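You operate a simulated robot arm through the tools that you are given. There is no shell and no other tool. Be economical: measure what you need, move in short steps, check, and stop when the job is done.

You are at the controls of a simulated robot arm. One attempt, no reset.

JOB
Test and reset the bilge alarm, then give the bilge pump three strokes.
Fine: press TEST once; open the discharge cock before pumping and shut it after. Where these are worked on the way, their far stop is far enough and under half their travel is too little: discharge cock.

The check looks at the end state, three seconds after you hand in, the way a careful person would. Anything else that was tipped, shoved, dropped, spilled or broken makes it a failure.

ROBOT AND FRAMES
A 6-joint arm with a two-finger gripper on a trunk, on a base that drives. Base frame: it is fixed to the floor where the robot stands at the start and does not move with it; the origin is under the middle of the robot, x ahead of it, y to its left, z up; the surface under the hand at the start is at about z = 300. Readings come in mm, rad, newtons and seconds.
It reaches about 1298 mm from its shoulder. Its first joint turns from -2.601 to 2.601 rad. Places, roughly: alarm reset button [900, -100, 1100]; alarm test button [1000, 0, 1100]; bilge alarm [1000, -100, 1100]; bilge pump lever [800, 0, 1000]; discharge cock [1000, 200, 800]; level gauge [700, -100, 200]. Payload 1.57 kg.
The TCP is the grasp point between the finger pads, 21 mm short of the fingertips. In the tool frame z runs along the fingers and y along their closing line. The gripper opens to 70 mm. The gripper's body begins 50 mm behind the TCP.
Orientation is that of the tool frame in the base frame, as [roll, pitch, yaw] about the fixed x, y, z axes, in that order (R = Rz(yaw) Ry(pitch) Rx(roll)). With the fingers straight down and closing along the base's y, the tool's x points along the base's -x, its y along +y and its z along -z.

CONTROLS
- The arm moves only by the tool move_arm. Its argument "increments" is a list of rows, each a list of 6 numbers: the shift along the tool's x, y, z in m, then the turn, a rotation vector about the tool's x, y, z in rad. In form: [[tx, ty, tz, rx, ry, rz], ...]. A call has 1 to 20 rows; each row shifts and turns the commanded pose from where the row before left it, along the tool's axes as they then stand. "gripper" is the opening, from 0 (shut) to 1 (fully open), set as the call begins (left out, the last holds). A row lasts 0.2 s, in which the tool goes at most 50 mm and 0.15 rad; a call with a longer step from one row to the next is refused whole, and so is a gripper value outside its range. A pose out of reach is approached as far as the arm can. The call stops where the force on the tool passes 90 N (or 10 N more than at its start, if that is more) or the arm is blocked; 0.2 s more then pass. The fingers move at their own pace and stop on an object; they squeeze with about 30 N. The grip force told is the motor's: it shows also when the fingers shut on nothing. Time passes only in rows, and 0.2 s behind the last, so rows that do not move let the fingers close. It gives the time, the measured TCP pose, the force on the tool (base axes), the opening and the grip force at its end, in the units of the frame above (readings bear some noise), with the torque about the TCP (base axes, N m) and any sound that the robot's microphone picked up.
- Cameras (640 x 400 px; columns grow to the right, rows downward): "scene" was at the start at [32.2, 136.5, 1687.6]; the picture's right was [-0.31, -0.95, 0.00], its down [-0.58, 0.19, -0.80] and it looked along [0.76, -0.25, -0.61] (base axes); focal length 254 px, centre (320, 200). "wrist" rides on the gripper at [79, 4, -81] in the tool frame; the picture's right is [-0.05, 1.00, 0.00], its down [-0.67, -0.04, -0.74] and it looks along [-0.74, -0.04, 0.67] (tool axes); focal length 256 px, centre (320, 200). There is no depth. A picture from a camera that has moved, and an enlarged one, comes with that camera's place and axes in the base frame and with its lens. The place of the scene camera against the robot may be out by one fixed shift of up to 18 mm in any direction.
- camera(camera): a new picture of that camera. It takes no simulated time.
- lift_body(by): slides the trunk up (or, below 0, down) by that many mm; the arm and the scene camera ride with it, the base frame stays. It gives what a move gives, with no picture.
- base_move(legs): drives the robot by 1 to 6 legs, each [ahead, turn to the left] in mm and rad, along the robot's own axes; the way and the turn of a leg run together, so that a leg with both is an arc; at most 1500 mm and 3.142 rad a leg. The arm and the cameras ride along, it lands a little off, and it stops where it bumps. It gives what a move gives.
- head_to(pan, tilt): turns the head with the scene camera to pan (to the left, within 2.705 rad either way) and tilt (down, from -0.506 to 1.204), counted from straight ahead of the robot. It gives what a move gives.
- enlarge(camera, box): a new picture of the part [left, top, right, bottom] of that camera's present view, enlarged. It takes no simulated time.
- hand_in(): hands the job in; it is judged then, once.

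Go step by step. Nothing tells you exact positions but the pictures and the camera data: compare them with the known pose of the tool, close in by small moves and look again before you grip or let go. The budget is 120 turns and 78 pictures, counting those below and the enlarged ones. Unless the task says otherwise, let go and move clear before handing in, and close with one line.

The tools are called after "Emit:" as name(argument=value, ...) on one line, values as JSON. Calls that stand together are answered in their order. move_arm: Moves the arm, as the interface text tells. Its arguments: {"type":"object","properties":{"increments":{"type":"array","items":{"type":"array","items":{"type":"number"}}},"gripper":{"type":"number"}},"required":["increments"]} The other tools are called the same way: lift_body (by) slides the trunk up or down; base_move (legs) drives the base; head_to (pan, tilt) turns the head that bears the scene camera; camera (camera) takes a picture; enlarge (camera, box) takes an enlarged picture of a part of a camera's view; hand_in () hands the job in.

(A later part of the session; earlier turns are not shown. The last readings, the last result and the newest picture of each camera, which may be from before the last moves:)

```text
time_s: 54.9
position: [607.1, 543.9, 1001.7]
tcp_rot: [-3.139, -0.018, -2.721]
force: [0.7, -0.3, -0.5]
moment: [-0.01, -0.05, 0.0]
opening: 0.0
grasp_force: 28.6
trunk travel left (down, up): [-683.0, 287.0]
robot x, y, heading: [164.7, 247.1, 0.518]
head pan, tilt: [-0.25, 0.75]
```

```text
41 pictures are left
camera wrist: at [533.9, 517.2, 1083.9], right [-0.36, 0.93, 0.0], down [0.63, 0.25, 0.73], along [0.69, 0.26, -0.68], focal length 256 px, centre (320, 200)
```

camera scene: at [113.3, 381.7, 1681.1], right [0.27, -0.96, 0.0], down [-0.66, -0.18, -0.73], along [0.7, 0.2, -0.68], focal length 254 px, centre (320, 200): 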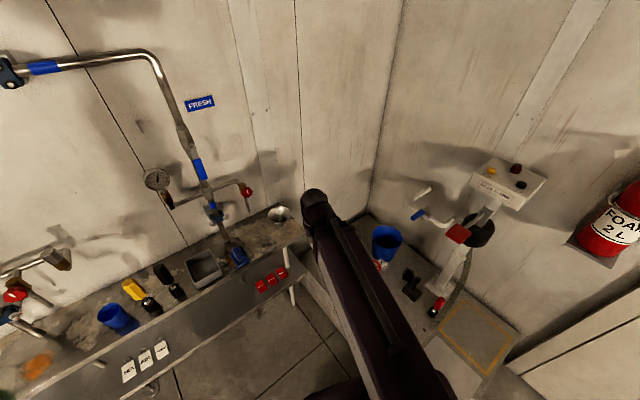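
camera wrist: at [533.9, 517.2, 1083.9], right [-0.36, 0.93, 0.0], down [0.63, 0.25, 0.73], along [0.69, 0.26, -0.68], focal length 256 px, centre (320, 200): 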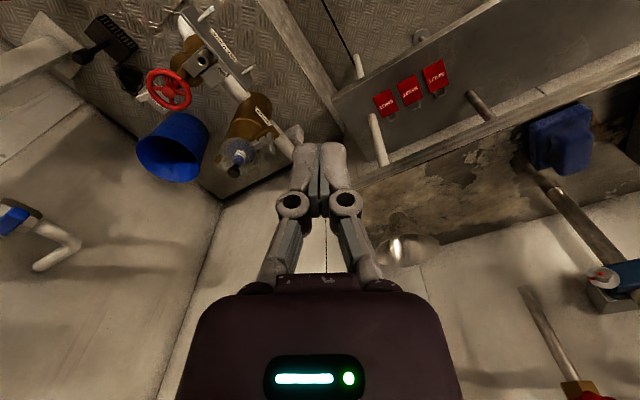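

Blocked again at heading 0.52, but that heading is good enough since the arm can swing right. I straighten the tool and move to look at the cock from close by.

Emit:
move_arm(increments=[[0, 0, 0, 0, -0.018, 0.14], [0, 0, 0, 0, 0, 0.14], [0, 0, 0, 0, 0, 0.14], [-0.029, -0.039, 0, 0, 0, 0], [-0.029, -0.039, 0, 0, 0, 0], [-0.029, -0.039, 0, 0, 0, 0], [-0.029, -0.039, 0, 0, 0, 0], [-0.029, -0.039, 0, 0, 0, 0], [-0.029, -0.039, 0, 0, 0, 0], [-0.029, -0.039, 0, 0, 0, 0], [-0.029, -0.039, 0, 0, 0, 0], [0, 0, 0, 0, 0, 0]], gripper=0.6)

Emit:
camera(camera="wrist")

Emit:
enlarge(camera="scene", box=[380, 150, 540, 250])

```text
time_s: 57.5
position: [840.8, 232.8, 1002.7]
tcp_rot: [-3.139, 0.002, -3.139]
force: [0.5, 0.2, 0.3]
moment: [-0.03, 0.02, 0.0]
opening: 42.1
grasp_force: 0.1
trunk travel left (down, up): [-683.0, 287.0]
robot x, y, heading: [165.2, 244.4, 0.52]
head pan, tilt: [-0.25, 0.75]
```

```text
40 pictures are left
camera wrist: at [760.4, 237.4, 1082.4], right [0.05, 1.0, 0.0], down [0.66, -0.03, 0.75], along [0.75, -0.04, -0.66], focal length 256 px, centre (320, 200)
```

wrist: 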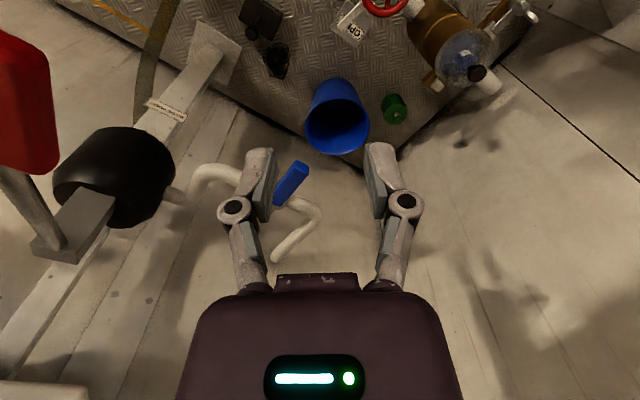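

```text
4.00 times, centred on (460, 200) of scene
camera zoom: at [113.2, 381.6, 1681.1], right [0.27, -0.96, 0.0], down [-0.66, -0.18, -0.73], along [0.7, 0.2, -0.68], focal length 1017 px, centre (-240, 200)
```

zoom: 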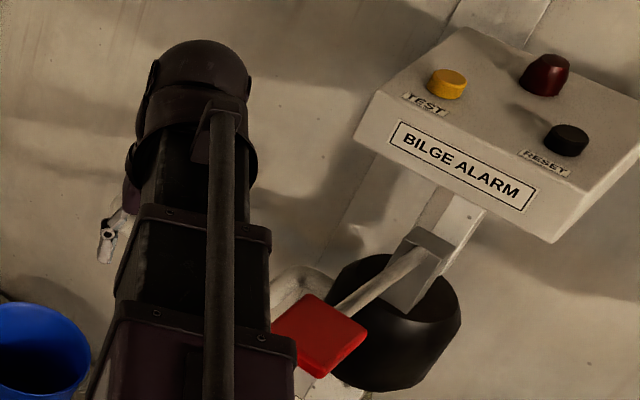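

The arm is telescopic, so the link lies radially and clears the paddle. The cock's blue handle is at about (965, 192, 876), pointing out from the wall, crosswise to the pipe (shut). I zoom for its swing.

Emit:
enlarge(camera="wrist", box=[160, 120, 360, 280])

```text
2.50 times, centred on (260, 200) of wrist
camera zoom: at [760.4, 237.4, 1082.4], right [0.05, 1.0, 0.0], down [0.66, -0.03, 0.75], along [0.75, -0.04, -0.66], focal length 640 px, centre (470, 200)
```

zoom: 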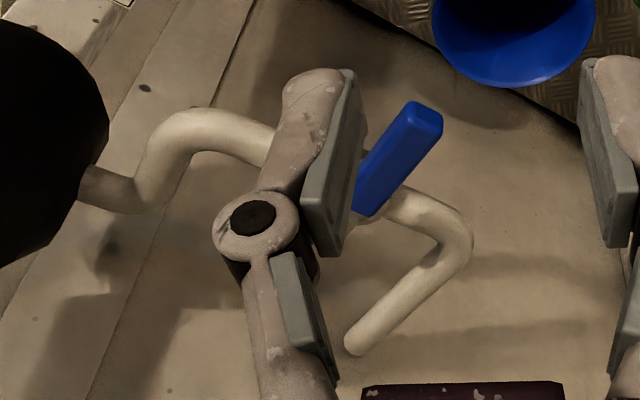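

A finger blocks the valve body; I shift the hand left and lower a bit for a clear view.

Emit:
move_arm(increments=[[-0.02, 0.04, 0, 0, 0, 0], [-0.02, 0.04, 0, 0, 0, 0], [0, 0, 0, 0, 0, 0]])

Emit:
lift_body(by=-40)

Emit:
camera(camera="wrist")

Emit:
enlarge(camera="wrist", box=[80, 100, 280, 260])

```text
time_s: 58.3
position: [878.9, 312.3, 1002.1]
tcp_rot: [-3.138, 0.002, -3.141]
force: [-0.3, -0.1, 0.0]
moment: [-0.01, 0.02, 0.04]
opening: 41.9
grasp_force: 0.2
trunk travel left (down, up): [-683.0, 287.0]
robot x, y, heading: [163.4, 247.3, 0.519]
head pan, tilt: [-0.25, 0.75]
```

```text
time_s: 59.1
position: [880.3, 312.1, 961.3]
tcp_rot: [-3.137, 0.005, -3.14]
force: [-0.5, 0.1, -1.1]
moment: [0.0, 0.0, 0.02]
opening: 42.1
grasp_force: 0.0
trunk travel left (down, up): [-643.0, 327.0]
robot x, y, heading: [164.6, 245.4, 0.517]
head pan, tilt: [-0.25, 0.75]
```

```text
37 pictures are left
camera wrist: at [799.7, 316.8, 1042.3], right [0.05, 1.0, 0.0], down [0.66, -0.03, 0.75], along [0.75, -0.04, -0.66], focal length 256 px, centre (320, 200)
```

wrist: 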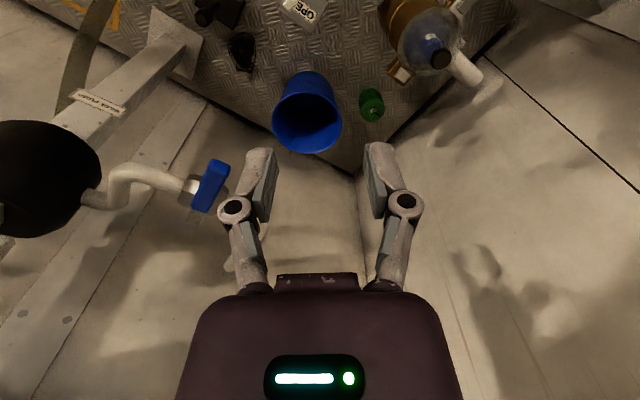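

```text
2.50 times, centred on (180, 180) of wrist
camera zoom: at [799.7, 316.8, 1042.3], right [0.05, 1.0, 0.0], down [0.66, -0.03, 0.75], along [0.75, -0.04, -0.66], focal length 640 px, centre (670, 250)
```

zoom: 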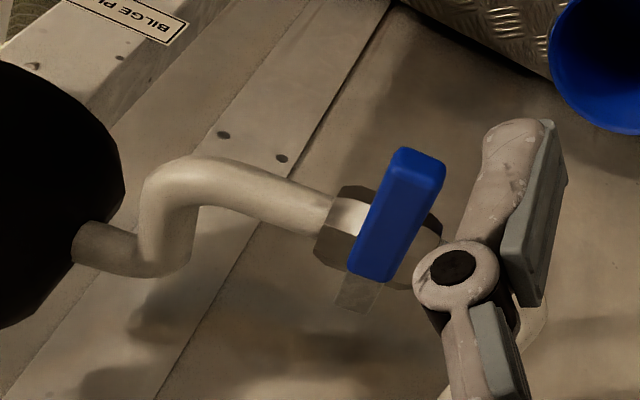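

The handle is horizontal on top of the valve: tip (966, 204, 845), pivot about (1026, 160), pointing out from the wall. I place the open fingers above it, turned to straddle it.

Emit:
move_arm(increments=[[-0.024, -0.03, 0, 0, 0, 0], [-0.024, -0.03, 0, 0, 0, 0], [-0.024, -0.03, 0, 0, 0, 0], [-0.023, -0.029, 0, 0, 0, 0], [0, 0, 0, 0, 0, 0.144], [0, 0, 0, 0, 0, 0.144], [0, 0, 0, 0, 0, 0.144], [0, 0, 0, 0, 0, 0.144], [0, 0, 0, 0, 0, 0]], gripper=0.6)

Emit:
lift_body(by=-50)

Emit:
camera(camera="wrist")

```text
time_s: 61.1
position: [975.1, 193.3, 961.9]
tcp_rot: [-3.14, 0.003, 2.564]
force: [0.3, 0.0, -0.2]
moment: [0.0, 0.0, 0.02]
opening: 42.0
grasp_force: 0.1
trunk travel left (down, up): [-643.0, 327.0]
robot x, y, heading: [160.4, 245.2, 0.518]
head pan, tilt: [-0.25, 0.75]
```

```text
time_s: 62.0
position: [975.3, 194.0, 911.8]
tcp_rot: [-3.14, 0.006, 2.565]
force: [0.8, 0.3, -0.3]
moment: [-0.01, -0.01, -0.01]
opening: 42.1
grasp_force: 0.0
trunk travel left (down, up): [-593.0, 377.0]
robot x, y, heading: [165.8, 248.4, 0.516]
head pan, tilt: [-0.25, 0.75]
```

```text
35 pictures are left
camera wrist: at [910.0, 240.7, 992.2], right [0.59, 0.81, 0.0], down [0.54, -0.39, 0.75], along [0.6, -0.44, -0.66], focal length 256 px, centre (320, 200)
```

wrist: 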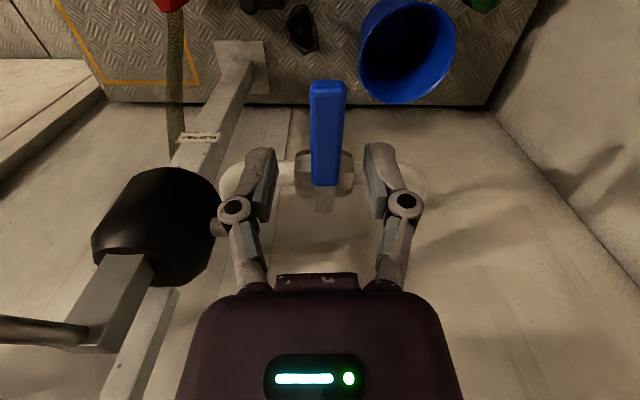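

Nicely aligned. I lower 55 mm so the fingertips just pass the handle's top, then look.

Emit:
lift_body(by=-55)

Emit:
enlarge(camera="wrist", box=[200, 40, 440, 240])

Emit:
enlarge(camera="scene", box=[360, 150, 520, 270])

```text
time_s: 63.0
position: [974.0, 194.0, 857.4]
tcp_rot: [-3.139, 0.008, 2.566]
force: [-0.1, 0.1, -0.1]
moment: [0.04, -0.03, 0.0]
opening: 41.9
grasp_force: 0.0
trunk travel left (down, up): [-538.0, 432.0]
robot x, y, heading: [163.2, 243.1, 0.522]
head pan, tilt: [-0.25, 0.75]
```

```text
2.00 times, centred on (320, 140) of wrist
camera zoom: at [910.0, 240.7, 937.2], right [0.59, 0.81, 0.0], down [0.54, -0.39, 0.75], along [0.6, -0.44, -0.66], focal length 512 px, centre (320, 320)
```

zoom: 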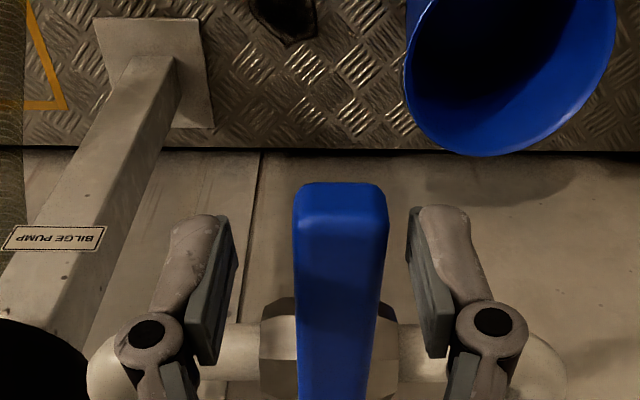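

```text
3.33 times, centred on (440, 210) of scene
camera zoom: at [113.3, 381.7, 1536.1], right [0.27, -0.96, 0.0], down [-0.66, -0.18, -0.73], along [0.7, 0.2, -0.68], focal length 848 px, centre (-80, 167)
```

zoom: 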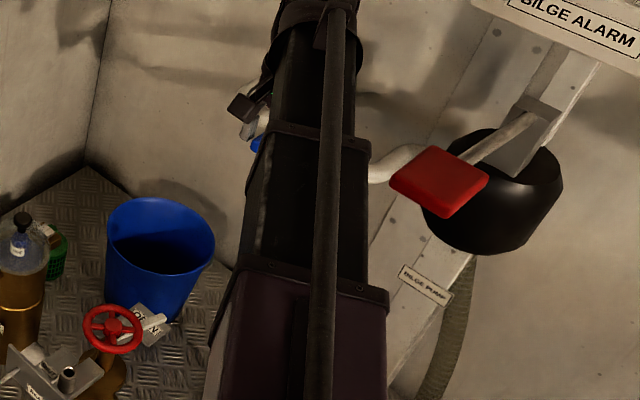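

Fingertips straddle the handle with its top at z 844. I lower 7 mm more, narrow the fingers and try the first bit of turn to the left (0.3 rad).

Emit:
lift_body(by=-7)

Emit:
move_arm(increments=[[0, 0, 0, 0, 0, 0], [0, 0, 0, 0, 0, 0], [-0.0008, 0.01, 0, 0, 0, 0.15], [-0.0008, 0.01, 0, 0, 0, 0.15], [0, 0, 0, 0, 0, 0]], gripper=0.4)

Emit:
enlarge(camera="wrist", box=[200, 40, 440, 240])

```text
time_s: 63.5
position: [975.2, 193.0, 850.0]
tcp_rot: [-3.14, 0.005, 2.566]
force: [0.5, 0.0, -0.1]
moment: [0.02, -0.02, 0.0]
opening: 42.0
grasp_force: 0.0
trunk travel left (down, up): [-531.0, 439.0]
robot x, y, heading: [160.6, 240.8, 0.52]
head pan, tilt: [-0.25, 0.75]
```

```text
time_s: 64.7
position: [988.2, 208.6, 849.9]
tcp_rot: [3.141, 0.005, 2.265]
force: [-0.3, -0.2, 0.7]
moment: [-0.01, 0.02, 0.0]
opening: 28.4
grasp_force: 0.0
trunk travel left (down, up): [-531.0, 439.0]
robot x, y, heading: [161.1, 244.6, 0.52]
head pan, tilt: [-0.25, 0.75]
```

```text
2.00 times, centred on (320, 140) of wrist
camera zoom: at [940.0, 272.7, 930.2], right [0.8, 0.6, 0.0], down [0.4, -0.53, 0.75], along [0.45, -0.6, -0.66], focal length 512 px, centre (320, 320)
```

zoom: 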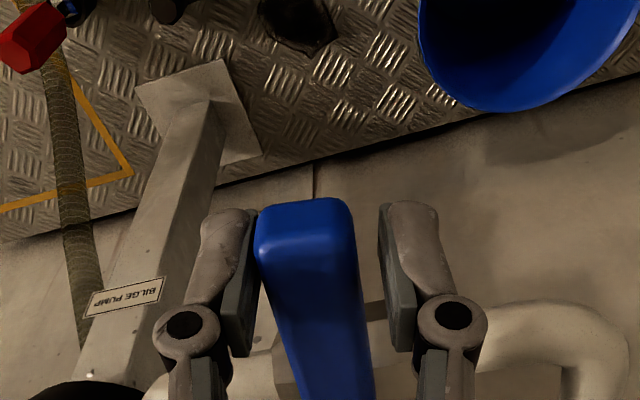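

The handle follows to the left freely. I continue the arc.

Emit:
move_arm(increments=[[-0.0008, 0.01, 0, 0, 0, 0.15], [-0.0008, 0.01, 0, 0, 0, 0.15], [-0.0008, 0.01, 0, 0, 0, 0.15], [-0.0008, 0.01, 0, 0, 0, 0.15], [-0.0008, 0.01, 0, 0, 0, 0.15], [-0.0008, 0.01, 0, 0, 0, 0.15], [-0.0008, 0.01, 0, 0, 0, 0.15], [0, 0, 0, 0, 0, 0]], gripper=0.4)

Emit:
camera(camera="wrist")

```text
time_s: 66.5
position: [1055.4, 219.9, 849.1]
tcp_rot: [3.136, 0.004, 1.215]
force: [1.3, 0.4, -0.4]
moment: [0.09, -0.03, 0.12]
opening: 28.8
grasp_force: 7.3
trunk travel left (down, up): [-531.0, 439.0]
robot x, y, heading: [168.0, 245.7, 0.517]
head pan, tilt: [-0.25, 0.75]
```

```text
31 pictures are left
camera wrist: at [1085.7, 293.1, 930.2], right [0.92, -0.4, 0.0], down [-0.27, -0.61, 0.75], along [-0.29, -0.69, -0.67], focal length 256 px, centre (320, 200)
```

wrist: 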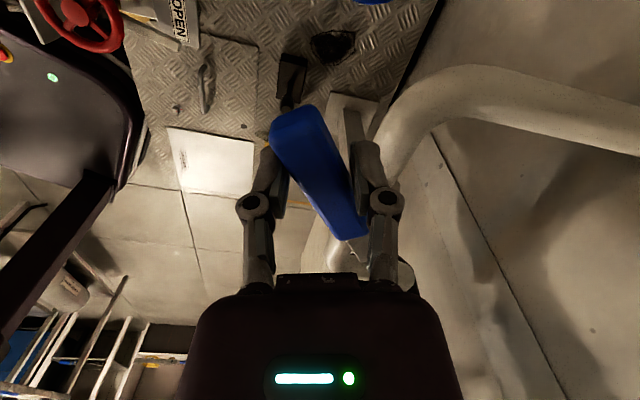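

The handle has turned about 60° about a pivot nearer (1048, 145); the pipe bend crowds the wall-side finger. I lift off, close the fingers, and will push the rest from the near side.

Emit:
lift_body(by=40)

Emit:
move_arm(increments=[[0, 0, 0, 0, 0, 0], [0.002, -0.03, 0, 0, 0, 0], [0, 0, 0, 0, 0, 0], [0, 0, 0, 0, 0, 0]], gripper=0)

Emit:
camera(camera="wrist")

```text
time_s: 67.4
position: [1054.0, 219.3, 889.0]
tcp_rot: [3.137, 0.003, 1.216]
force: [0.4, -0.5, -0.5]
moment: [-0.01, 0.01, 0.03]
opening: 27.9
grasp_force: 0.1
trunk travel left (down, up): [-571.0, 399.0]
robot x, y, heading: [162.7, 246.1, 0.523]
head pan, tilt: [-0.25, 0.75]
```

```text
time_s: 68.4
position: [1028.3, 232.6, 889.2]
tcp_rot: [3.137, 0.001, 1.216]
force: [-1.3, -0.8, -0.1]
moment: [0.02, 0.01, -0.01]
opening: 0.0
grasp_force: 28.4
trunk travel left (down, up): [-571.0, 399.0]
robot x, y, heading: [160.6, 247.5, 0.519]
head pan, tilt: [-0.25, 0.75]
```

```text
30 pictures are left
camera wrist: at [1057.9, 305.2, 970.2], right [0.92, -0.4, 0.0], down [-0.27, -0.61, 0.75], along [-0.29, -0.69, -0.67], focal length 256 px, centre (320, 200)
```

wrist: 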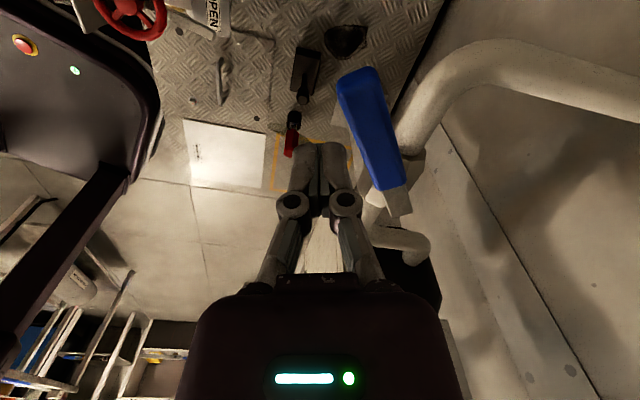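

Handle now lies at about azimuth 90°. I lower beside its near face and push it toward the wall in small steps.

Emit:
lift_body(by=-38)

Emit:
move_arm(increments=[[0.002, 0.009, 0, 0, 0, 0], [0.002, 0.009, 0, 0, 0, 0], [0.002, 0.009, 0, 0, 0, 0], [0.002, 0.009, 0, 0, 0, 0], [0.002, 0.009, 0, 0, 0, 0], [0, 0, 0, 0, 0, 0]], gripper=0)

Emit:
camera(camera="wrist")

```text
time_s: 69.2
position: [1028.0, 232.1, 852.6]
tcp_rot: [3.138, 0.002, 1.217]
force: [0.1, 0.1, 0.0]
moment: [-0.02, -0.02, 0.01]
opening: 0.0
grasp_force: 28.3
trunk travel left (down, up): [-533.0, 437.0]
robot x, y, heading: [166.9, 247.9, 0.522]
head pan, tilt: [-0.25, 0.75]
```

```text
time_s: 70.6
position: [1072.9, 226.0, 852.0]
tcp_rot: [3.138, 0.003, 1.217]
force: [0.3, 0.0, 0.2]
moment: [0.0, 0.0, 0.02]
opening: 0.0
grasp_force: 28.8
trunk travel left (down, up): [-533.0, 437.0]
robot x, y, heading: [165.3, 246.1, 0.52]
head pan, tilt: [-0.25, 0.75]
```

```text
29 pictures are left
camera wrist: at [1103.7, 299.2, 932.3], right [0.92, -0.4, 0.0], down [-0.27, -0.61, 0.75], along [-0.29, -0.69, -0.67], focal length 256 px, centre (320, 200)
```

wrist: 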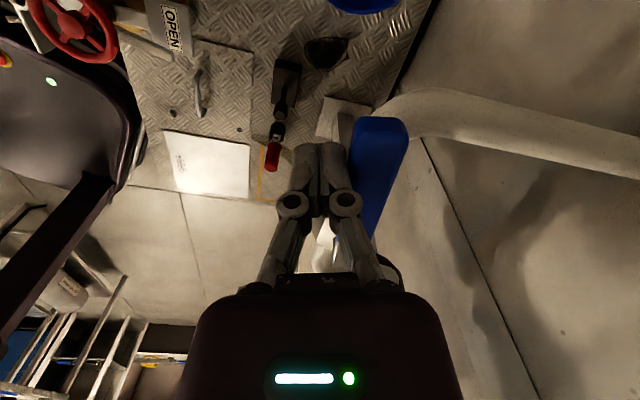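

It is at about azimuth 70°; I keep pushing until its stop resists.

Emit:
move_arm(increments=[[0.001, 0.008, 0, 0, 0, 0], [0.001, 0.008, 0, 0, 0, 0], [0, 0.006, 0, 0, 0, 0], [0, 0, 0, 0, 0, 0]], gripper=0)

Emit:
camera(camera="wrist")

```text
time_s: 71.6
position: [1088.7, 222.1, 853.4]
tcp_rot: [-3.137, 0.003, 1.218]
force: [-42.8, 15.8, -16.9]
moment: [0.29, 0.38, -0.31]
opening: 0.0
grasp_force: 28.2
trunk travel left (down, up): [-533.0, 437.0]
robot x, y, heading: [163.2, 247.6, 0.524]
head pan, tilt: [-0.25, 0.75]
```

```text
28 pictures are left
camera wrist: at [1120.5, 295.5, 933.3], right [0.92, -0.4, -0.01], down [-0.26, -0.61, 0.75], along [-0.3, -0.69, -0.66], focal length 256 px, centre (320, 200)
```

wrist: 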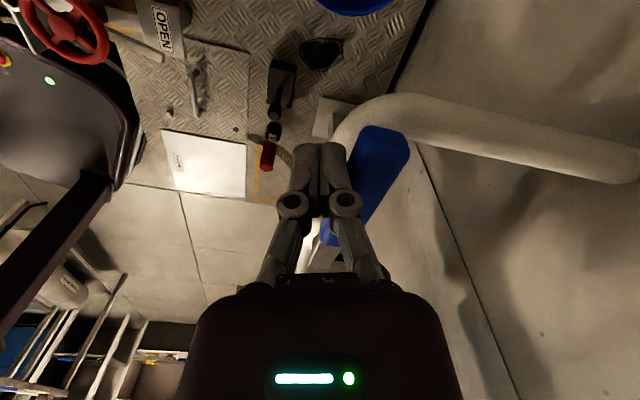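

It met its stop (43 N) with the handle lying along the pipe: the cock is open. I back off, raise, and look at the lever.

Emit:
move_arm(increments=[[0, -0.02, 0, 0, 0, 0], [0, -0.02, 0, 0, 0, 0], [0, 0, 0, 0, 0, 0]], gripper=0)

Emit:
lift_body(by=200)

Emit:
move_arm(increments=[[-0.0138, -0.0375, 0, 0, 0, -0.15], [0, -0.04, 0, 0, 0, -0.15], [0, -0.04, 0, 0, 0, -0.15], [0, -0.04, 0, 0, 0, -0.15], [0, -0.04, 0, 0, 0, -0.15], [0, 0, 0, 0, 0, -0.15], [0, 0, 0, 0, 0, -0.15], [0, 0, 0, 0, 0, -0.15], [0, 0, 0, 0, 0, -0.15], [0, 0, 0, 0, 0, 0]], gripper=0.7)

Emit:
camera(camera="wrist")

Emit:
camera(camera="scene")

```text
time_s: 72.4
position: [1056.9, 234.7, 851.0]
tcp_rot: [3.136, 0.004, 1.218]
force: [-0.2, -0.1, 0.5]
moment: [0.02, -0.02, 0.02]
opening: 0.1
grasp_force: 28.6
trunk travel left (down, up): [-533.0, 437.0]
robot x, y, heading: [162.0, 246.6, 0.522]
head pan, tilt: [-0.25, 0.75]
```

```text
time_s: 74.6
position: [1057.2, 233.7, 1052.7]
tcp_rot: [3.14, 0.002, 1.215]
force: [-0.2, -0.3, 1.1]
moment: [0.02, 0.02, -0.01]
opening: 0.1
grasp_force: 28.6
trunk travel left (down, up): [-733.0, 237.0]
robot x, y, heading: [165.1, 246.9, 0.526]
head pan, tilt: [-0.25, 0.75]
```

```text
time_s: 76.8
position: [858.5, 231.1, 1052.2]
tcp_rot: [-3.141, 0.003, 2.567]
force: [0.2, -0.8, -0.3]
moment: [0.0, 0.01, 0.0]
opening: 48.9
grasp_force: 0.1
trunk travel left (down, up): [-733.0, 237.0]
robot x, y, heading: [163.6, 243.9, 0.522]
head pan, tilt: [-0.25, 0.75]
```

```text
27 pictures are left
camera wrist: at [793.8, 278.2, 1132.2], right [0.59, 0.81, 0.0], down [0.54, -0.39, 0.75], along [0.61, -0.44, -0.66], focal length 256 px, centre (320, 200)
```

wrist: 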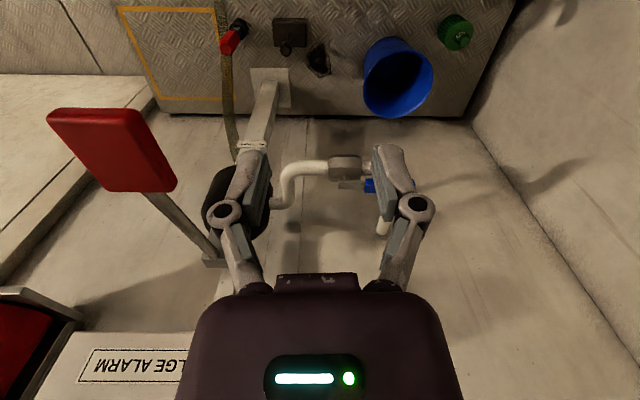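

```text
26 pictures are left
camera scene: at [113.3, 381.7, 1731.1], right [0.27, -0.96, 0.0], down [-0.66, -0.18, -0.73], along [0.7, 0.2, -0.68], focal length 254 px, centre (320, 200)
```

scene: 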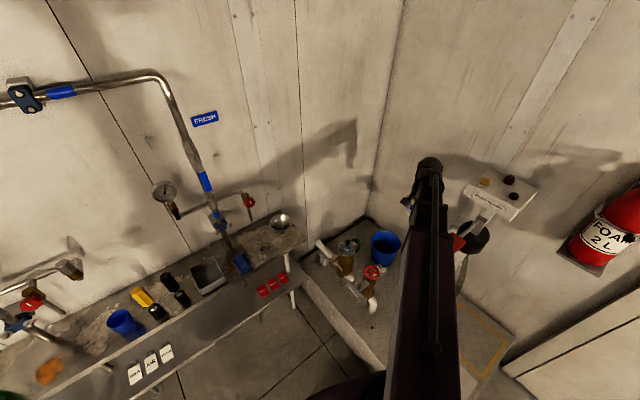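

The cock handle lies along the pipe now. The lever bar runs from a clamp at (958, -34, 950) to the paddle centred near (797, 84, 979); I will grip the bar just behind the paddle, about (855, 37). I move above it.

Emit:
move_arm(increments=[[-0.0206, -0.0329, 0, 0, 0, 0], [-0.0206, -0.0329, 0, 0, 0, 0], [-0.0206, -0.0329, 0, 0, 0, 0], [-0.0206, -0.0329, 0, 0, 0, 0], [-0.0206, -0.0329, 0, 0, 0, 0], [0, 0, 0, 0, 0, 0.06], [0, 0, 0, 0, 0, 0]], gripper=0.7)

Emit:
camera(camera="wrist")

Emit:
enlarge(camera="scene", box=[400, 140, 560, 260])

```text
time_s: 78.4
position: [855.2, 37.5, 1051.6]
tcp_rot: [-3.141, 0.006, 2.506]
force: [-0.4, 0.6, -0.3]
moment: [0.02, 0.02, -0.02]
opening: 49.5
grasp_force: 0.1
trunk travel left (down, up): [-733.0, 237.0]
robot x, y, heading: [163.1, 246.6, 0.519]
head pan, tilt: [-0.25, 0.75]
```

```text
25 pictures are left
camera wrist: at [793.7, 88.2, 1132.2], right [0.64, 0.77, 0.0], down [0.51, -0.42, 0.75], along [0.58, -0.48, -0.66], focal length 256 px, centre (320, 200)
```

wrist: 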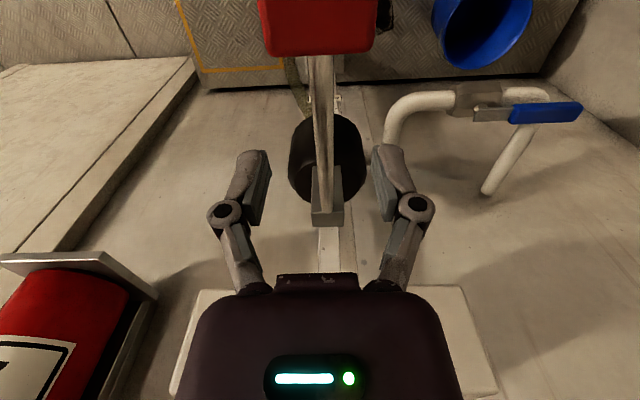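

```text
3.33 times, centred on (480, 200) of scene
camera zoom: at [113.3, 381.7, 1731.1], right [0.27, -0.96, 0.0], down [-0.66, -0.18, -0.73], along [0.7, 0.2, -0.68], focal length 848 px, centre (-213, 200)
```

zoom: 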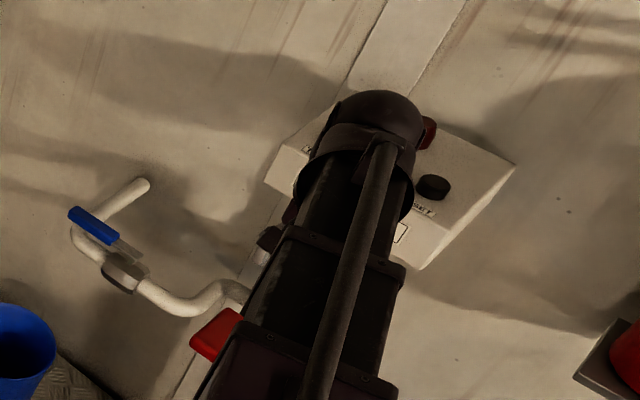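

Well aligned: bar between the fingers, box face some 85 mm away. The picture also confirms the cock handle lies along the pipe. I lower 60 mm and check.

Emit:
lift_body(by=-60)

Emit:
camera(camera="wrist")

```text
time_s: 79.4
position: [855.2, 37.1, 990.8]
tcp_rot: [-3.14, 0.005, 2.505]
force: [-0.4, -0.4, 0.5]
moment: [0.01, 0.02, -0.01]
opening: 48.9
grasp_force: 0.0
trunk travel left (down, up): [-673.0, 297.0]
robot x, y, heading: [165.9, 243.3, 0.521]
head pan, tilt: [-0.25, 0.75]
```

```text
23 pictures are left
camera wrist: at [793.7, 88.3, 1072.2], right [0.64, 0.77, 0.0], down [0.51, -0.42, 0.75], along [0.58, -0.48, -0.66], focal length 256 px, centre (320, 200)
```

wrist: 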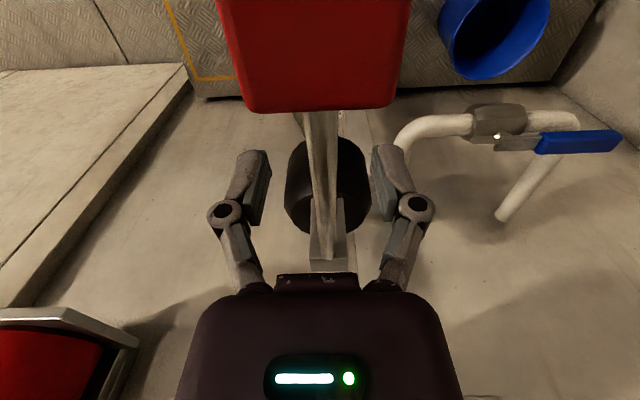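

The bar at the grip point is at z ≈ 965. I lower 27 mm and close on it.

Emit:
lift_body(by=-27)

Emit:
move_arm(increments=[[0, 0, 0, 0, 0, 0], [0, 0, 0, 0, 0, 0], [0, 0, 0, 0, 0, 0]], gripper=0)

Emit:
camera(camera="wrist")

```text
time_s: 80.1
position: [856.2, 37.4, 963.9]
tcp_rot: [-3.141, 0.006, 2.507]
force: [0.3, 0.0, 0.4]
moment: [0.02, 0.04, 0.0]
opening: 49.1
grasp_force: 0.0
trunk travel left (down, up): [-646.0, 324.0]
robot x, y, heading: [165.8, 245.2, 0.517]
head pan, tilt: [-0.25, 0.75]
```

```text
time_s: 80.9
position: [857.0, 38.4, 965.7]
tcp_rot: [-3.14, 0.005, 2.507]
force: [5.4, 7.3, 5.3]
moment: [-0.17, -0.29, -0.05]
opening: 14.9
grasp_force: 31.9
trunk travel left (down, up): [-646.0, 324.0]
robot x, y, heading: [162.9, 245.0, 0.518]
head pan, tilt: [-0.25, 0.75]
```

```text
22 pictures are left
camera wrist: at [794.2, 89.1, 1045.2], right [0.64, 0.77, 0.0], down [0.51, -0.42, 0.75], along [0.58, -0.48, -0.66], focal length 256 px, centre (320, 200)
```

wrist: 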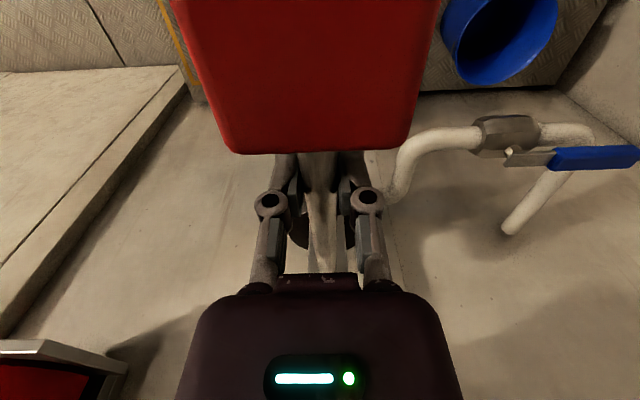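

Gripped: bar 15 mm across, 32 N. I lower in small steps to see how far the lever goes.

Emit:
lift_body(by=-25)

Emit:
lift_body(by=-20)

Emit:
camera(camera="wrist")

```text
time_s: 81.6
position: [855.4, 39.5, 939.6]
tcp_rot: [-3.14, 0.001, 2.506]
force: [0.8, 14.9, 1.3]
moment: [0.36, 0.5, -0.08]
opening: 14.3
grasp_force: 32.3
trunk travel left (down, up): [-621.0, 349.0]
robot x, y, heading: [163.5, 246.1, 0.522]
head pan, tilt: [-0.25, 0.75]
```

```text
time_s: 82.3
position: [856.5, 37.3, 919.7]
tcp_rot: [-3.14, 0.003, 2.506]
force: [5.8, 11.9, 4.7]
moment: [0.09, 0.21, -0.06]
opening: 14.6
grasp_force: 32.4
trunk travel left (down, up): [-601.0, 369.0]
robot x, y, heading: [164.8, 249.5, 0.519]
head pan, tilt: [-0.25, 0.75]
```

```text
21 pictures are left
camera wrist: at [794.1, 89.2, 1000.1], right [0.64, 0.77, 0.0], down [0.51, -0.42, 0.75], along [0.58, -0.48, -0.66], focal length 256 px, centre (320, 200)
```

wrist: 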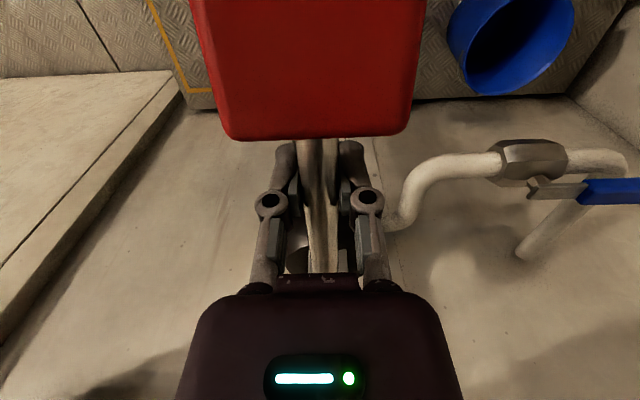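

The lever follows easily. I keep lowering until resistance shows.

Emit:
lift_body(by=-25)

Emit:
lift_body(by=-20)

Emit:
camera(camera="wrist")

```text
time_s: 83.0
position: [856.8, 37.4, 894.4]
tcp_rot: [-3.14, 0.005, 2.507]
force: [18.0, 4.7, 7.2]
moment: [0.32, 0.59, -0.14]
opening: 14.5
grasp_force: 31.5
trunk travel left (down, up): [-576.0, 394.0]
robot x, y, heading: [165.7, 242.5, 0.516]
head pan, tilt: [-0.25, 0.75]
```

```text
time_s: 83.7
position: [853.3, 38.2, 874.7]
tcp_rot: [-3.137, 0.001, 2.506]
force: [2.7, 4.3, 7.2]
moment: [0.01, 0.07, -0.51]
opening: 0.1
grasp_force: 28.6
trunk travel left (down, up): [-556.0, 414.0]
robot x, y, heading: [162.0, 248.8, 0.517]
head pan, tilt: [-0.25, 0.75]
```

```text
20 pictures are left
camera wrist: at [792.4, 88.8, 955.4], right [0.64, 0.77, 0.0], down [0.51, -0.42, 0.75], along [0.57, -0.48, -0.67], focal length 256 px, centre (320, 200)
```

wrist: 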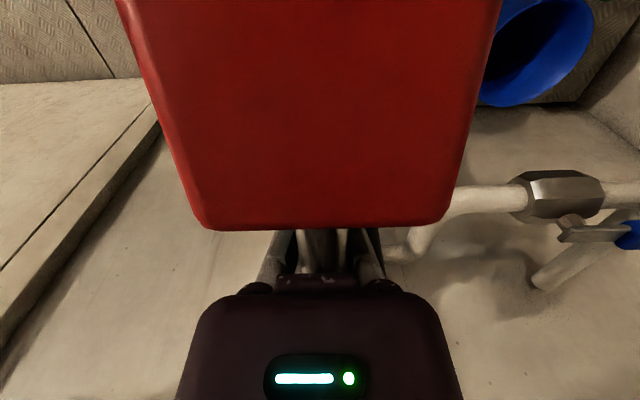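

The bar slipped up out of the pads and is now caged between closed fingers and palm, useful: fingers lift it and the palm presses it. I press 8 mm more to feel whether this is the lower stop.

Emit:
lift_body(by=-8)

Emit:
enlarge(camera="wrist", box=[220, 190, 420, 320])

```text
time_s: 84.2
position: [855.7, 37.9, 867.7]
tcp_rot: [-3.14, 0.004, 2.509]
force: [3.2, 4.5, 10.4]
moment: [-0.31, -0.15, -0.13]
opening: 0.0
grasp_force: 28.9
trunk travel left (down, up): [-548.0, 422.0]
robot x, y, heading: [165.2, 247.3, 0.516]
head pan, tilt: [-0.25, 0.75]
```

```text
3.08 times, centred on (320, 255) of wrist
camera zoom: at [793.1, 88.6, 947.5], right [0.63, 0.77, 0.0], down [0.51, -0.42, 0.75], along [0.58, -0.48, -0.66], focal length 788 px, centre (320, 31)
```

zoom: 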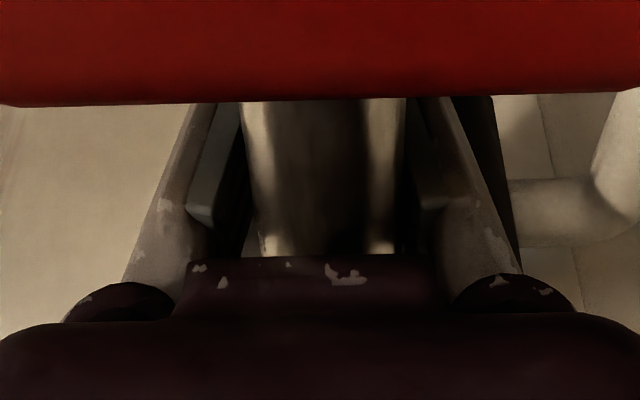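

Only 10 N, so it is not at the stop; the palm is pressing now. I go on lowering.

Emit:
lift_body(by=-20)

Emit:
lift_body(by=-20)

Emit:
camera(camera="wrist")

```text
time_s: 84.7
position: [857.2, 37.8, 855.0]
tcp_rot: [3.14, 0.012, 2.507]
force: [0.7, 1.9, 35.0]
moment: [-0.39, -0.56, -0.13]
opening: 0.0
grasp_force: 28.7
trunk travel left (down, up): [-534.0, 436.0]
robot x, y, heading: [163.2, 250.6, 0.522]
head pan, tilt: [-0.25, 0.75]
stopped: the force on the tool passed its limit at 270 N (the readings are from after the stop); the commanded pose is now the measured one
```

```text
time_s: 85.1
position: [857.7, 35.6, 853.0]
tcp_rot: [3.138, 0.022, 2.505]
force: [-5.5, 2.2, 64.2]
moment: [-0.71, -1.09, -0.01]
opening: 0.0
grasp_force: 28.6
trunk travel left (down, up): [-531.0, 439.0]
robot x, y, heading: [163.3, 242.0, 0.522]
head pan, tilt: [-0.25, 0.75]
stopped: the force on the tool passed its limit at 119 N (the readings are from after the stop); the commanded pose is now the measured one
```

```text
18 pictures are left
camera wrist: at [794.0, 88.2, 933.0], right [0.64, 0.77, 0.0], down [0.5, -0.42, 0.76], along [0.59, -0.48, -0.65], focal length 256 px, centre (320, 200)
```

wrist: 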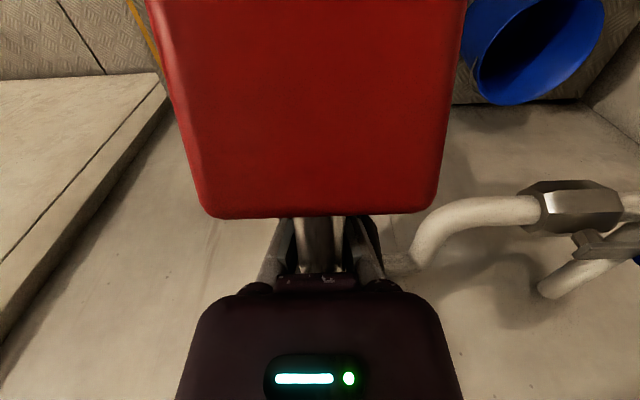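

That was the lower stop (hard force at TCP z 855). Now I raise to lift the lever and find the upper stop.

Emit:
lift_body(by=70)

Emit:
lift_body(by=20)

Emit:
camera(camera="wrist")

```text
time_s: 86.2
position: [862.5, 35.3, 921.2]
tcp_rot: [3.138, 0.019, 2.506]
force: [4.5, -1.9, 3.5]
moment: [0.13, 0.27, 0.0]
opening: 0.3
grasp_force: 28.5
trunk travel left (down, up): [-601.0, 369.0]
robot x, y, heading: [167.0, 247.5, 0.519]
head pan, tilt: [-0.25, 0.75]
```

```text
time_s: 86.8
position: [860.5, 33.6, 938.5]
tcp_rot: [3.14, 0.018, 2.507]
force: [-3.8, -6.3, -19.8]
moment: [0.14, -0.16, -0.01]
opening: 6.1
grasp_force: 31.1
trunk travel left (down, up): [-621.0, 349.0]
robot x, y, heading: [166.0, 245.6, 0.517]
head pan, tilt: [-0.25, 0.75]
```

```text
17 pictures are left
camera wrist: at [799.2, 85.4, 1018.3], right [0.64, 0.77, 0.0], down [0.5, -0.42, 0.76], along [0.59, -0.48, -0.65], focal length 256 px, centre (320, 200)
```

wrist: 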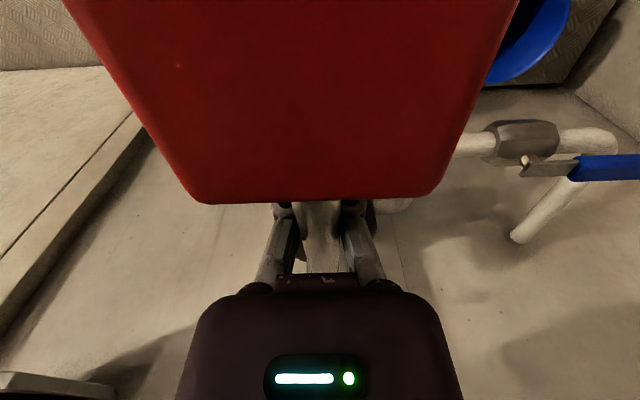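

The force and paddle height show the upper stop, the same as the start: stroke one is done. Second stroke: down to just at the stop, then up.

Emit:
lift_body(by=-72)

Emit:
lift_body(by=-12)

Emit:
camera(camera="wrist")

```text
time_s: 87.9
position: [861.0, 35.9, 868.8]
tcp_rot: [3.138, 0.018, 2.507]
force: [2.6, -4.4, 10.0]
moment: [0.08, 0.01, 0.0]
opening: 0.0
grasp_force: 28.8
trunk travel left (down, up): [-549.0, 421.0]
robot x, y, heading: [168.0, 247.6, 0.52]
head pan, tilt: [-0.25, 0.75]
```

```text
time_s: 88.5
position: [862.4, 36.1, 856.8]
tcp_rot: [3.137, 0.019, 2.506]
force: [8.5, -6.5, 12.7]
moment: [0.16, 0.28, 0.03]
opening: 0.3
grasp_force: 29.2
trunk travel left (down, up): [-537.0, 433.0]
robot x, y, heading: [162.4, 247.5, 0.522]
head pan, tilt: [-0.25, 0.75]
```

```text
16 pictures are left
camera wrist: at [798.5, 86.5, 935.1], right [0.64, 0.77, 0.0], down [0.5, -0.42, 0.76], along [0.59, -0.48, -0.65], focal length 256 px, centre (320, 200)
```

wrist: 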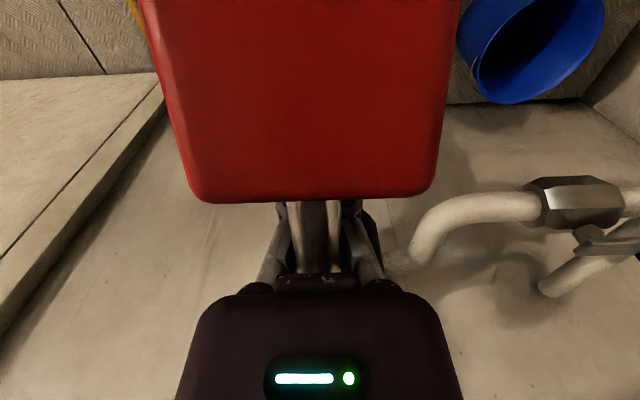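

Nearly at the stop; I press 4 mm more, then raise to the upper stop.

Emit:
lift_body(by=-4)

Emit:
lift_body(by=70)

Emit:
lift_body(by=16)

Emit:
camera(camera="wrist")

```text
time_s: 89.1
position: [860.4, 34.3, 855.8]
tcp_rot: [3.136, 0.026, 2.506]
force: [28.1, -11.0, 76.7]
moment: [-0.21, 0.5, 0.17]
opening: 0.0
grasp_force: 28.9
trunk travel left (down, up): [-533.0, 437.0]
robot x, y, heading: [163.1, 245.3, 0.52]
head pan, tilt: [-0.25, 0.75]
```

```text
time_s: 90.1
position: [861.2, 35.5, 922.2]
tcp_rot: [3.141, 0.016, 2.506]
force: [0.7, -2.5, 2.6]
moment: [0.23, 0.07, 0.04]
opening: 0.2
grasp_force: 28.7
trunk travel left (down, up): [-603.0, 367.0]
robot x, y, heading: [165.0, 246.4, 0.518]
head pan, tilt: [-0.25, 0.75]
```

```text
time_s: 90.8
position: [861.3, 33.2, 936.7]
tcp_rot: [3.14, 0.016, 2.504]
force: [-5.4, -7.1, -16.4]
moment: [0.07, -0.34, -0.1]
opening: 6.0
grasp_force: 30.7
trunk travel left (down, up): [-619.0, 351.0]
robot x, y, heading: [165.1, 247.2, 0.516]
head pan, tilt: [-0.25, 0.75]
```

```text
15 pictures are left
camera wrist: at [799.2, 85.5, 1016.4], right [0.64, 0.77, 0.0], down [0.5, -0.42, 0.76], along [0.59, -0.48, -0.65], focal length 256 px, centre (320, 200)
```

wrist: 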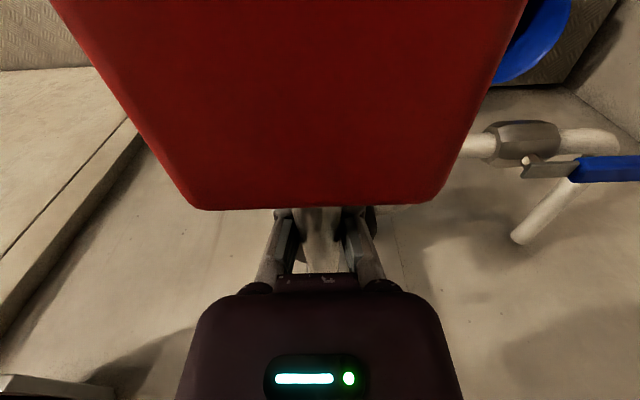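

Stroke two done, upper stop felt. Third stroke the same way.

Emit:
lift_body(by=-72)

Emit:
lift_body(by=-14)

Emit:
lift_body(by=70)

Emit:
lift_body(by=16)

Emit:
camera(camera="wrist")

```text
time_s: 91.9
position: [860.2, 35.7, 865.7]
tcp_rot: [3.14, 0.021, 2.507]
force: [-5.7, 4.1, 9.2]
moment: [-0.35, -0.43, 0.01]
opening: 0.1
grasp_force: 28.6
trunk travel left (down, up): [-547.0, 423.0]
robot x, y, heading: [161.8, 243.5, 0.521]
head pan, tilt: [-0.25, 0.75]
```

```text
time_s: 92.5
position: [862.3, 35.3, 856.1]
tcp_rot: [3.136, 0.027, 2.505]
force: [25.4, -8.6, 73.6]
moment: [-0.3, 0.41, 0.12]
opening: 0.0
grasp_force: 28.9
trunk travel left (down, up): [-533.0, 437.0]
robot x, y, heading: [162.7, 245.2, 0.52]
head pan, tilt: [-0.25, 0.75]
```

```text
time_s: 93.6
position: [861.8, 34.6, 921.3]
tcp_rot: [3.139, 0.019, 2.506]
force: [2.0, -1.6, 2.0]
moment: [0.15, 0.15, 0.02]
opening: 0.1
grasp_force: 28.7
trunk travel left (down, up): [-603.0, 367.0]
robot x, y, heading: [164.3, 243.0, 0.521]
head pan, tilt: [-0.25, 0.75]
```

```text
time_s: 94.2
position: [862.2, 34.4, 937.3]
tcp_rot: [3.14, 0.019, 2.508]
force: [-4.0, -6.4, -14.2]
moment: [-0.06, -0.38, -0.1]
opening: 6.0
grasp_force: 30.3
trunk travel left (down, up): [-619.0, 351.0]
robot x, y, heading: [160.6, 248.4, 0.522]
head pan, tilt: [-0.25, 0.75]
```

```text
14 pictures are left
camera wrist: at [799.1, 85.5, 1016.6], right [0.64, 0.77, 0.0], down [0.5, -0.42, 0.76], along [0.59, -0.48, -0.65], focal length 256 px, centre (320, 200)
```

wrist: 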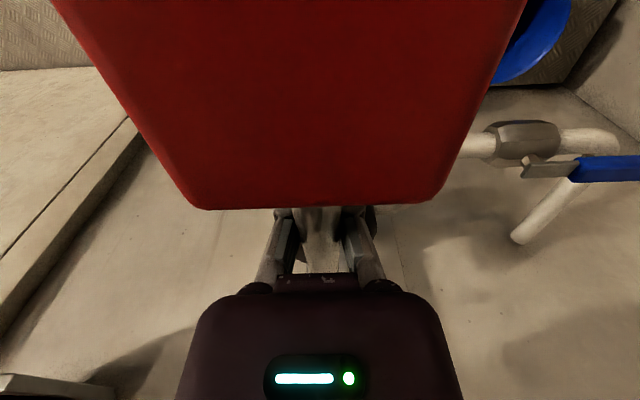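

Three strokes done. I open the fingers and raise clear of the lever.

Emit:
move_arm(increments=[[0, 0, 0, 0, 0, 0], [0, 0, 0, 0, 0, 0], [0, 0, 0, 0, 0, 0]], gripper=0.7)

Emit:
lift_body(by=115)

Emit:
camera(camera="wrist")

```text
time_s: 95.0
position: [861.7, 34.2, 937.0]
tcp_rot: [3.141, 0.019, 2.507]
force: [-1.0, -0.1, 0.6]
moment: [0.0, -0.01, 0.0]
opening: 48.7
grasp_force: 0.0
trunk travel left (down, up): [-619.0, 351.0]
robot x, y, heading: [162.3, 244.7, 0.518]
head pan, tilt: [-0.25, 0.75]
```

```text
time_s: 96.5
position: [862.5, 36.1, 1051.6]
tcp_rot: [3.14, 0.017, 2.506]
force: [0.3, 0.0, 0.3]
moment: [0.0, 0.03, 0.02]
opening: 48.8
grasp_force: 0.1
trunk travel left (down, up): [-734.0, 236.0]
robot x, y, heading: [164.9, 245.7, 0.516]
head pan, tilt: [-0.25, 0.75]
```

```text
13 pictures are left
camera wrist: at [798.5, 86.7, 1132.0], right [0.64, 0.77, 0.0], down [0.5, -0.42, 0.76], along [0.59, -0.48, -0.65], focal length 256 px, centre (320, 200)
```

wrist: 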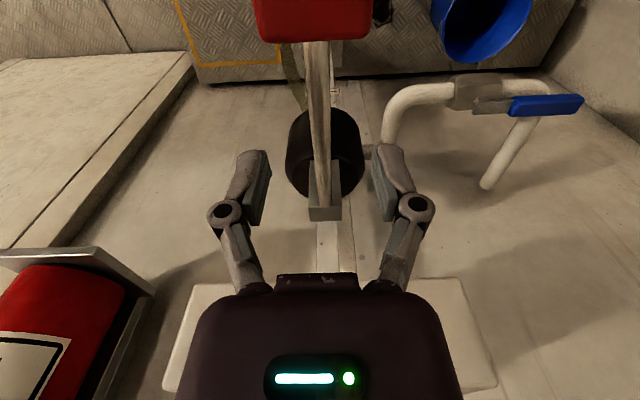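

The lever is back where it began, untouched. Now for the cock: I go left around the box and over to above its handle at (1108, 212), then turn the hand to straddle it.

Emit:
move_arm(increments=[[0, 0, 0, 0, 0.017, 0], [0.0231, 0.0314, 0, 0, 0, 0], [0.0231, 0.0314, 0, 0, 0, 0], [0.0231, 0.0314, 0, 0, 0, 0], [0.0231, 0.0314, 0, 0, 0, 0], [0.0231, 0.0314, 0, 0, 0, 0], [-0.0349, 0.0218, 0, 0, 0, 0], [-0.0349, 0.0218, 0, 0, 0, 0], [-0.0349, 0.0218, 0, 0, 0, 0], [-0.0349, 0.0218, 0, 0, 0, 0], [-0.0349, 0.0218, 0, 0, 0, 0], [-0.0349, 0.0218, 0, 0, 0, 0], [0, 0, 0, 0, 0, 0]], gripper=0.6)

Emit:
move_arm(increments=[[0, 0, 0, 0, 0, 0.1433], [0, 0, 0, 0, 0, 0.1433], [0, 0, 0, 0, 0, 0.1433], [0, 0, 0, 0, 0, 0.1433], [0, 0, 0, 0, 0, 0.1433], [0, 0, 0, 0, 0, 0.1433], [0, 0, 0, 0, 0, 0.1433], [0, 0, 0, 0, 0, 0.1433], [0, 0, 0, 0, 0, 0.1433], [0, 0, 0, 0, 0, 0.1433], [0, 0, 0, 0, 0, 0.1433], [0, 0, 0, 0, 0, 0]], gripper=0.6)

Emit:
lift_body(by=-140)

Emit:
camera(camera="wrist")

```text
time_s: 99.3
position: [1106.4, 211.1, 1053.6]
tcp_rot: [3.139, 0.003, 2.507]
force: [-0.6, -0.5, 0.3]
moment: [0.04, -0.03, 0.0]
opening: 42.1
grasp_force: 0.0
trunk travel left (down, up): [-734.0, 236.0]
robot x, y, heading: [165.2, 245.8, 0.511]
head pan, tilt: [-0.25, 0.75]
```

```text
time_s: 101.9
position: [1109.0, 211.2, 1052.3]
tcp_rot: [3.14, -0.002, 0.929]
force: [-0.3, 0.6, 0.9]
moment: [0.0, 0.0, 0.06]
opening: 42.0
grasp_force: 0.0
trunk travel left (down, up): [-734.0, 236.0]
robot x, y, heading: [166.3, 247.3, 0.519]
head pan, tilt: [-0.25, 0.75]
```

```text
time_s: 103.5
position: [1108.6, 212.1, 913.3]
tcp_rot: [3.14, -0.001, 0.931]
force: [0.2, -0.8, -0.7]
moment: [-0.08, -0.03, -0.03]
opening: 42.1
grasp_force: 0.1
trunk travel left (down, up): [-594.0, 376.0]
robot x, y, heading: [163.1, 247.8, 0.518]
head pan, tilt: [-0.25, 0.75]
```

```text
12 pictures are left
camera wrist: at [1158.0, 272.7, 993.7], right [0.77, -0.64, 0.0], down [-0.43, -0.51, 0.74], along [-0.47, -0.57, -0.67], focal length 256 px, centre (320, 200)
```

wrist: 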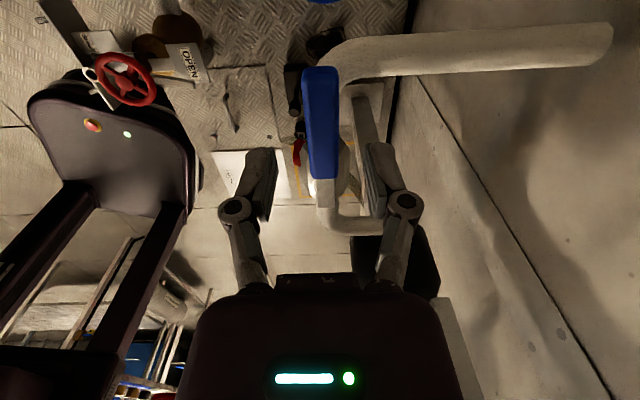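

Aligned with the handle. The pipe's wall-going leg lies beyond r ≈ 95 from the pivot, so I shift 12 mm inward, lower around the handle and check.

Emit:
move_arm(increments=[[-0.012, 0.001, 0, 0, 0, 0], [0, 0, 0, 0, 0, 0]], gripper=0.6)

Emit:
lift_body(by=-60)

Emit:
camera(camera="wrist")

```text
time_s: 104.1
position: [1101.2, 202.4, 912.6]
tcp_rot: [3.139, -0.003, 0.929]
force: [-0.5, -1.3, 0.7]
moment: [-0.02, 0.02, 0.01]
opening: 42.3
grasp_force: 0.1
trunk travel left (down, up): [-594.0, 376.0]
robot x, y, heading: [168.2, 244.3, 0.52]
head pan, tilt: [-0.25, 0.75]
```

```text
time_s: 105.1
position: [1102.6, 202.2, 852.8]
tcp_rot: [3.14, -0.003, 0.93]
force: [0.8, 0.1, 0.1]
moment: [-0.03, 0.02, -0.02]
opening: 41.7
grasp_force: 0.0
trunk travel left (down, up): [-534.0, 436.0]
robot x, y, heading: [161.4, 245.7, 0.52]
head pan, tilt: [-0.25, 0.75]
```

```text
11 pictures are left
camera wrist: at [1151.7, 262.7, 933.7], right [0.77, -0.64, 0.0], down [-0.43, -0.51, 0.74], along [-0.47, -0.57, -0.67], focal length 256 px, centre (320, 200)
```

wrist: 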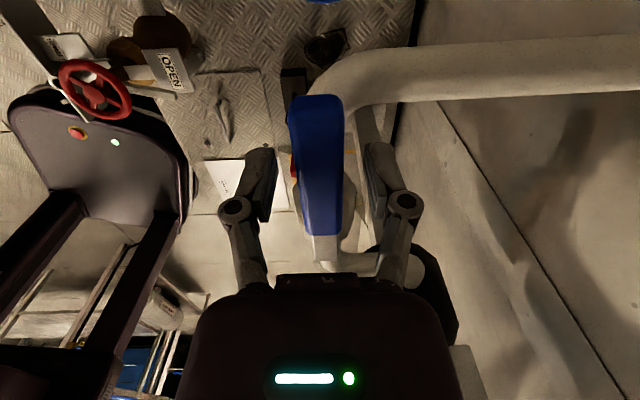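

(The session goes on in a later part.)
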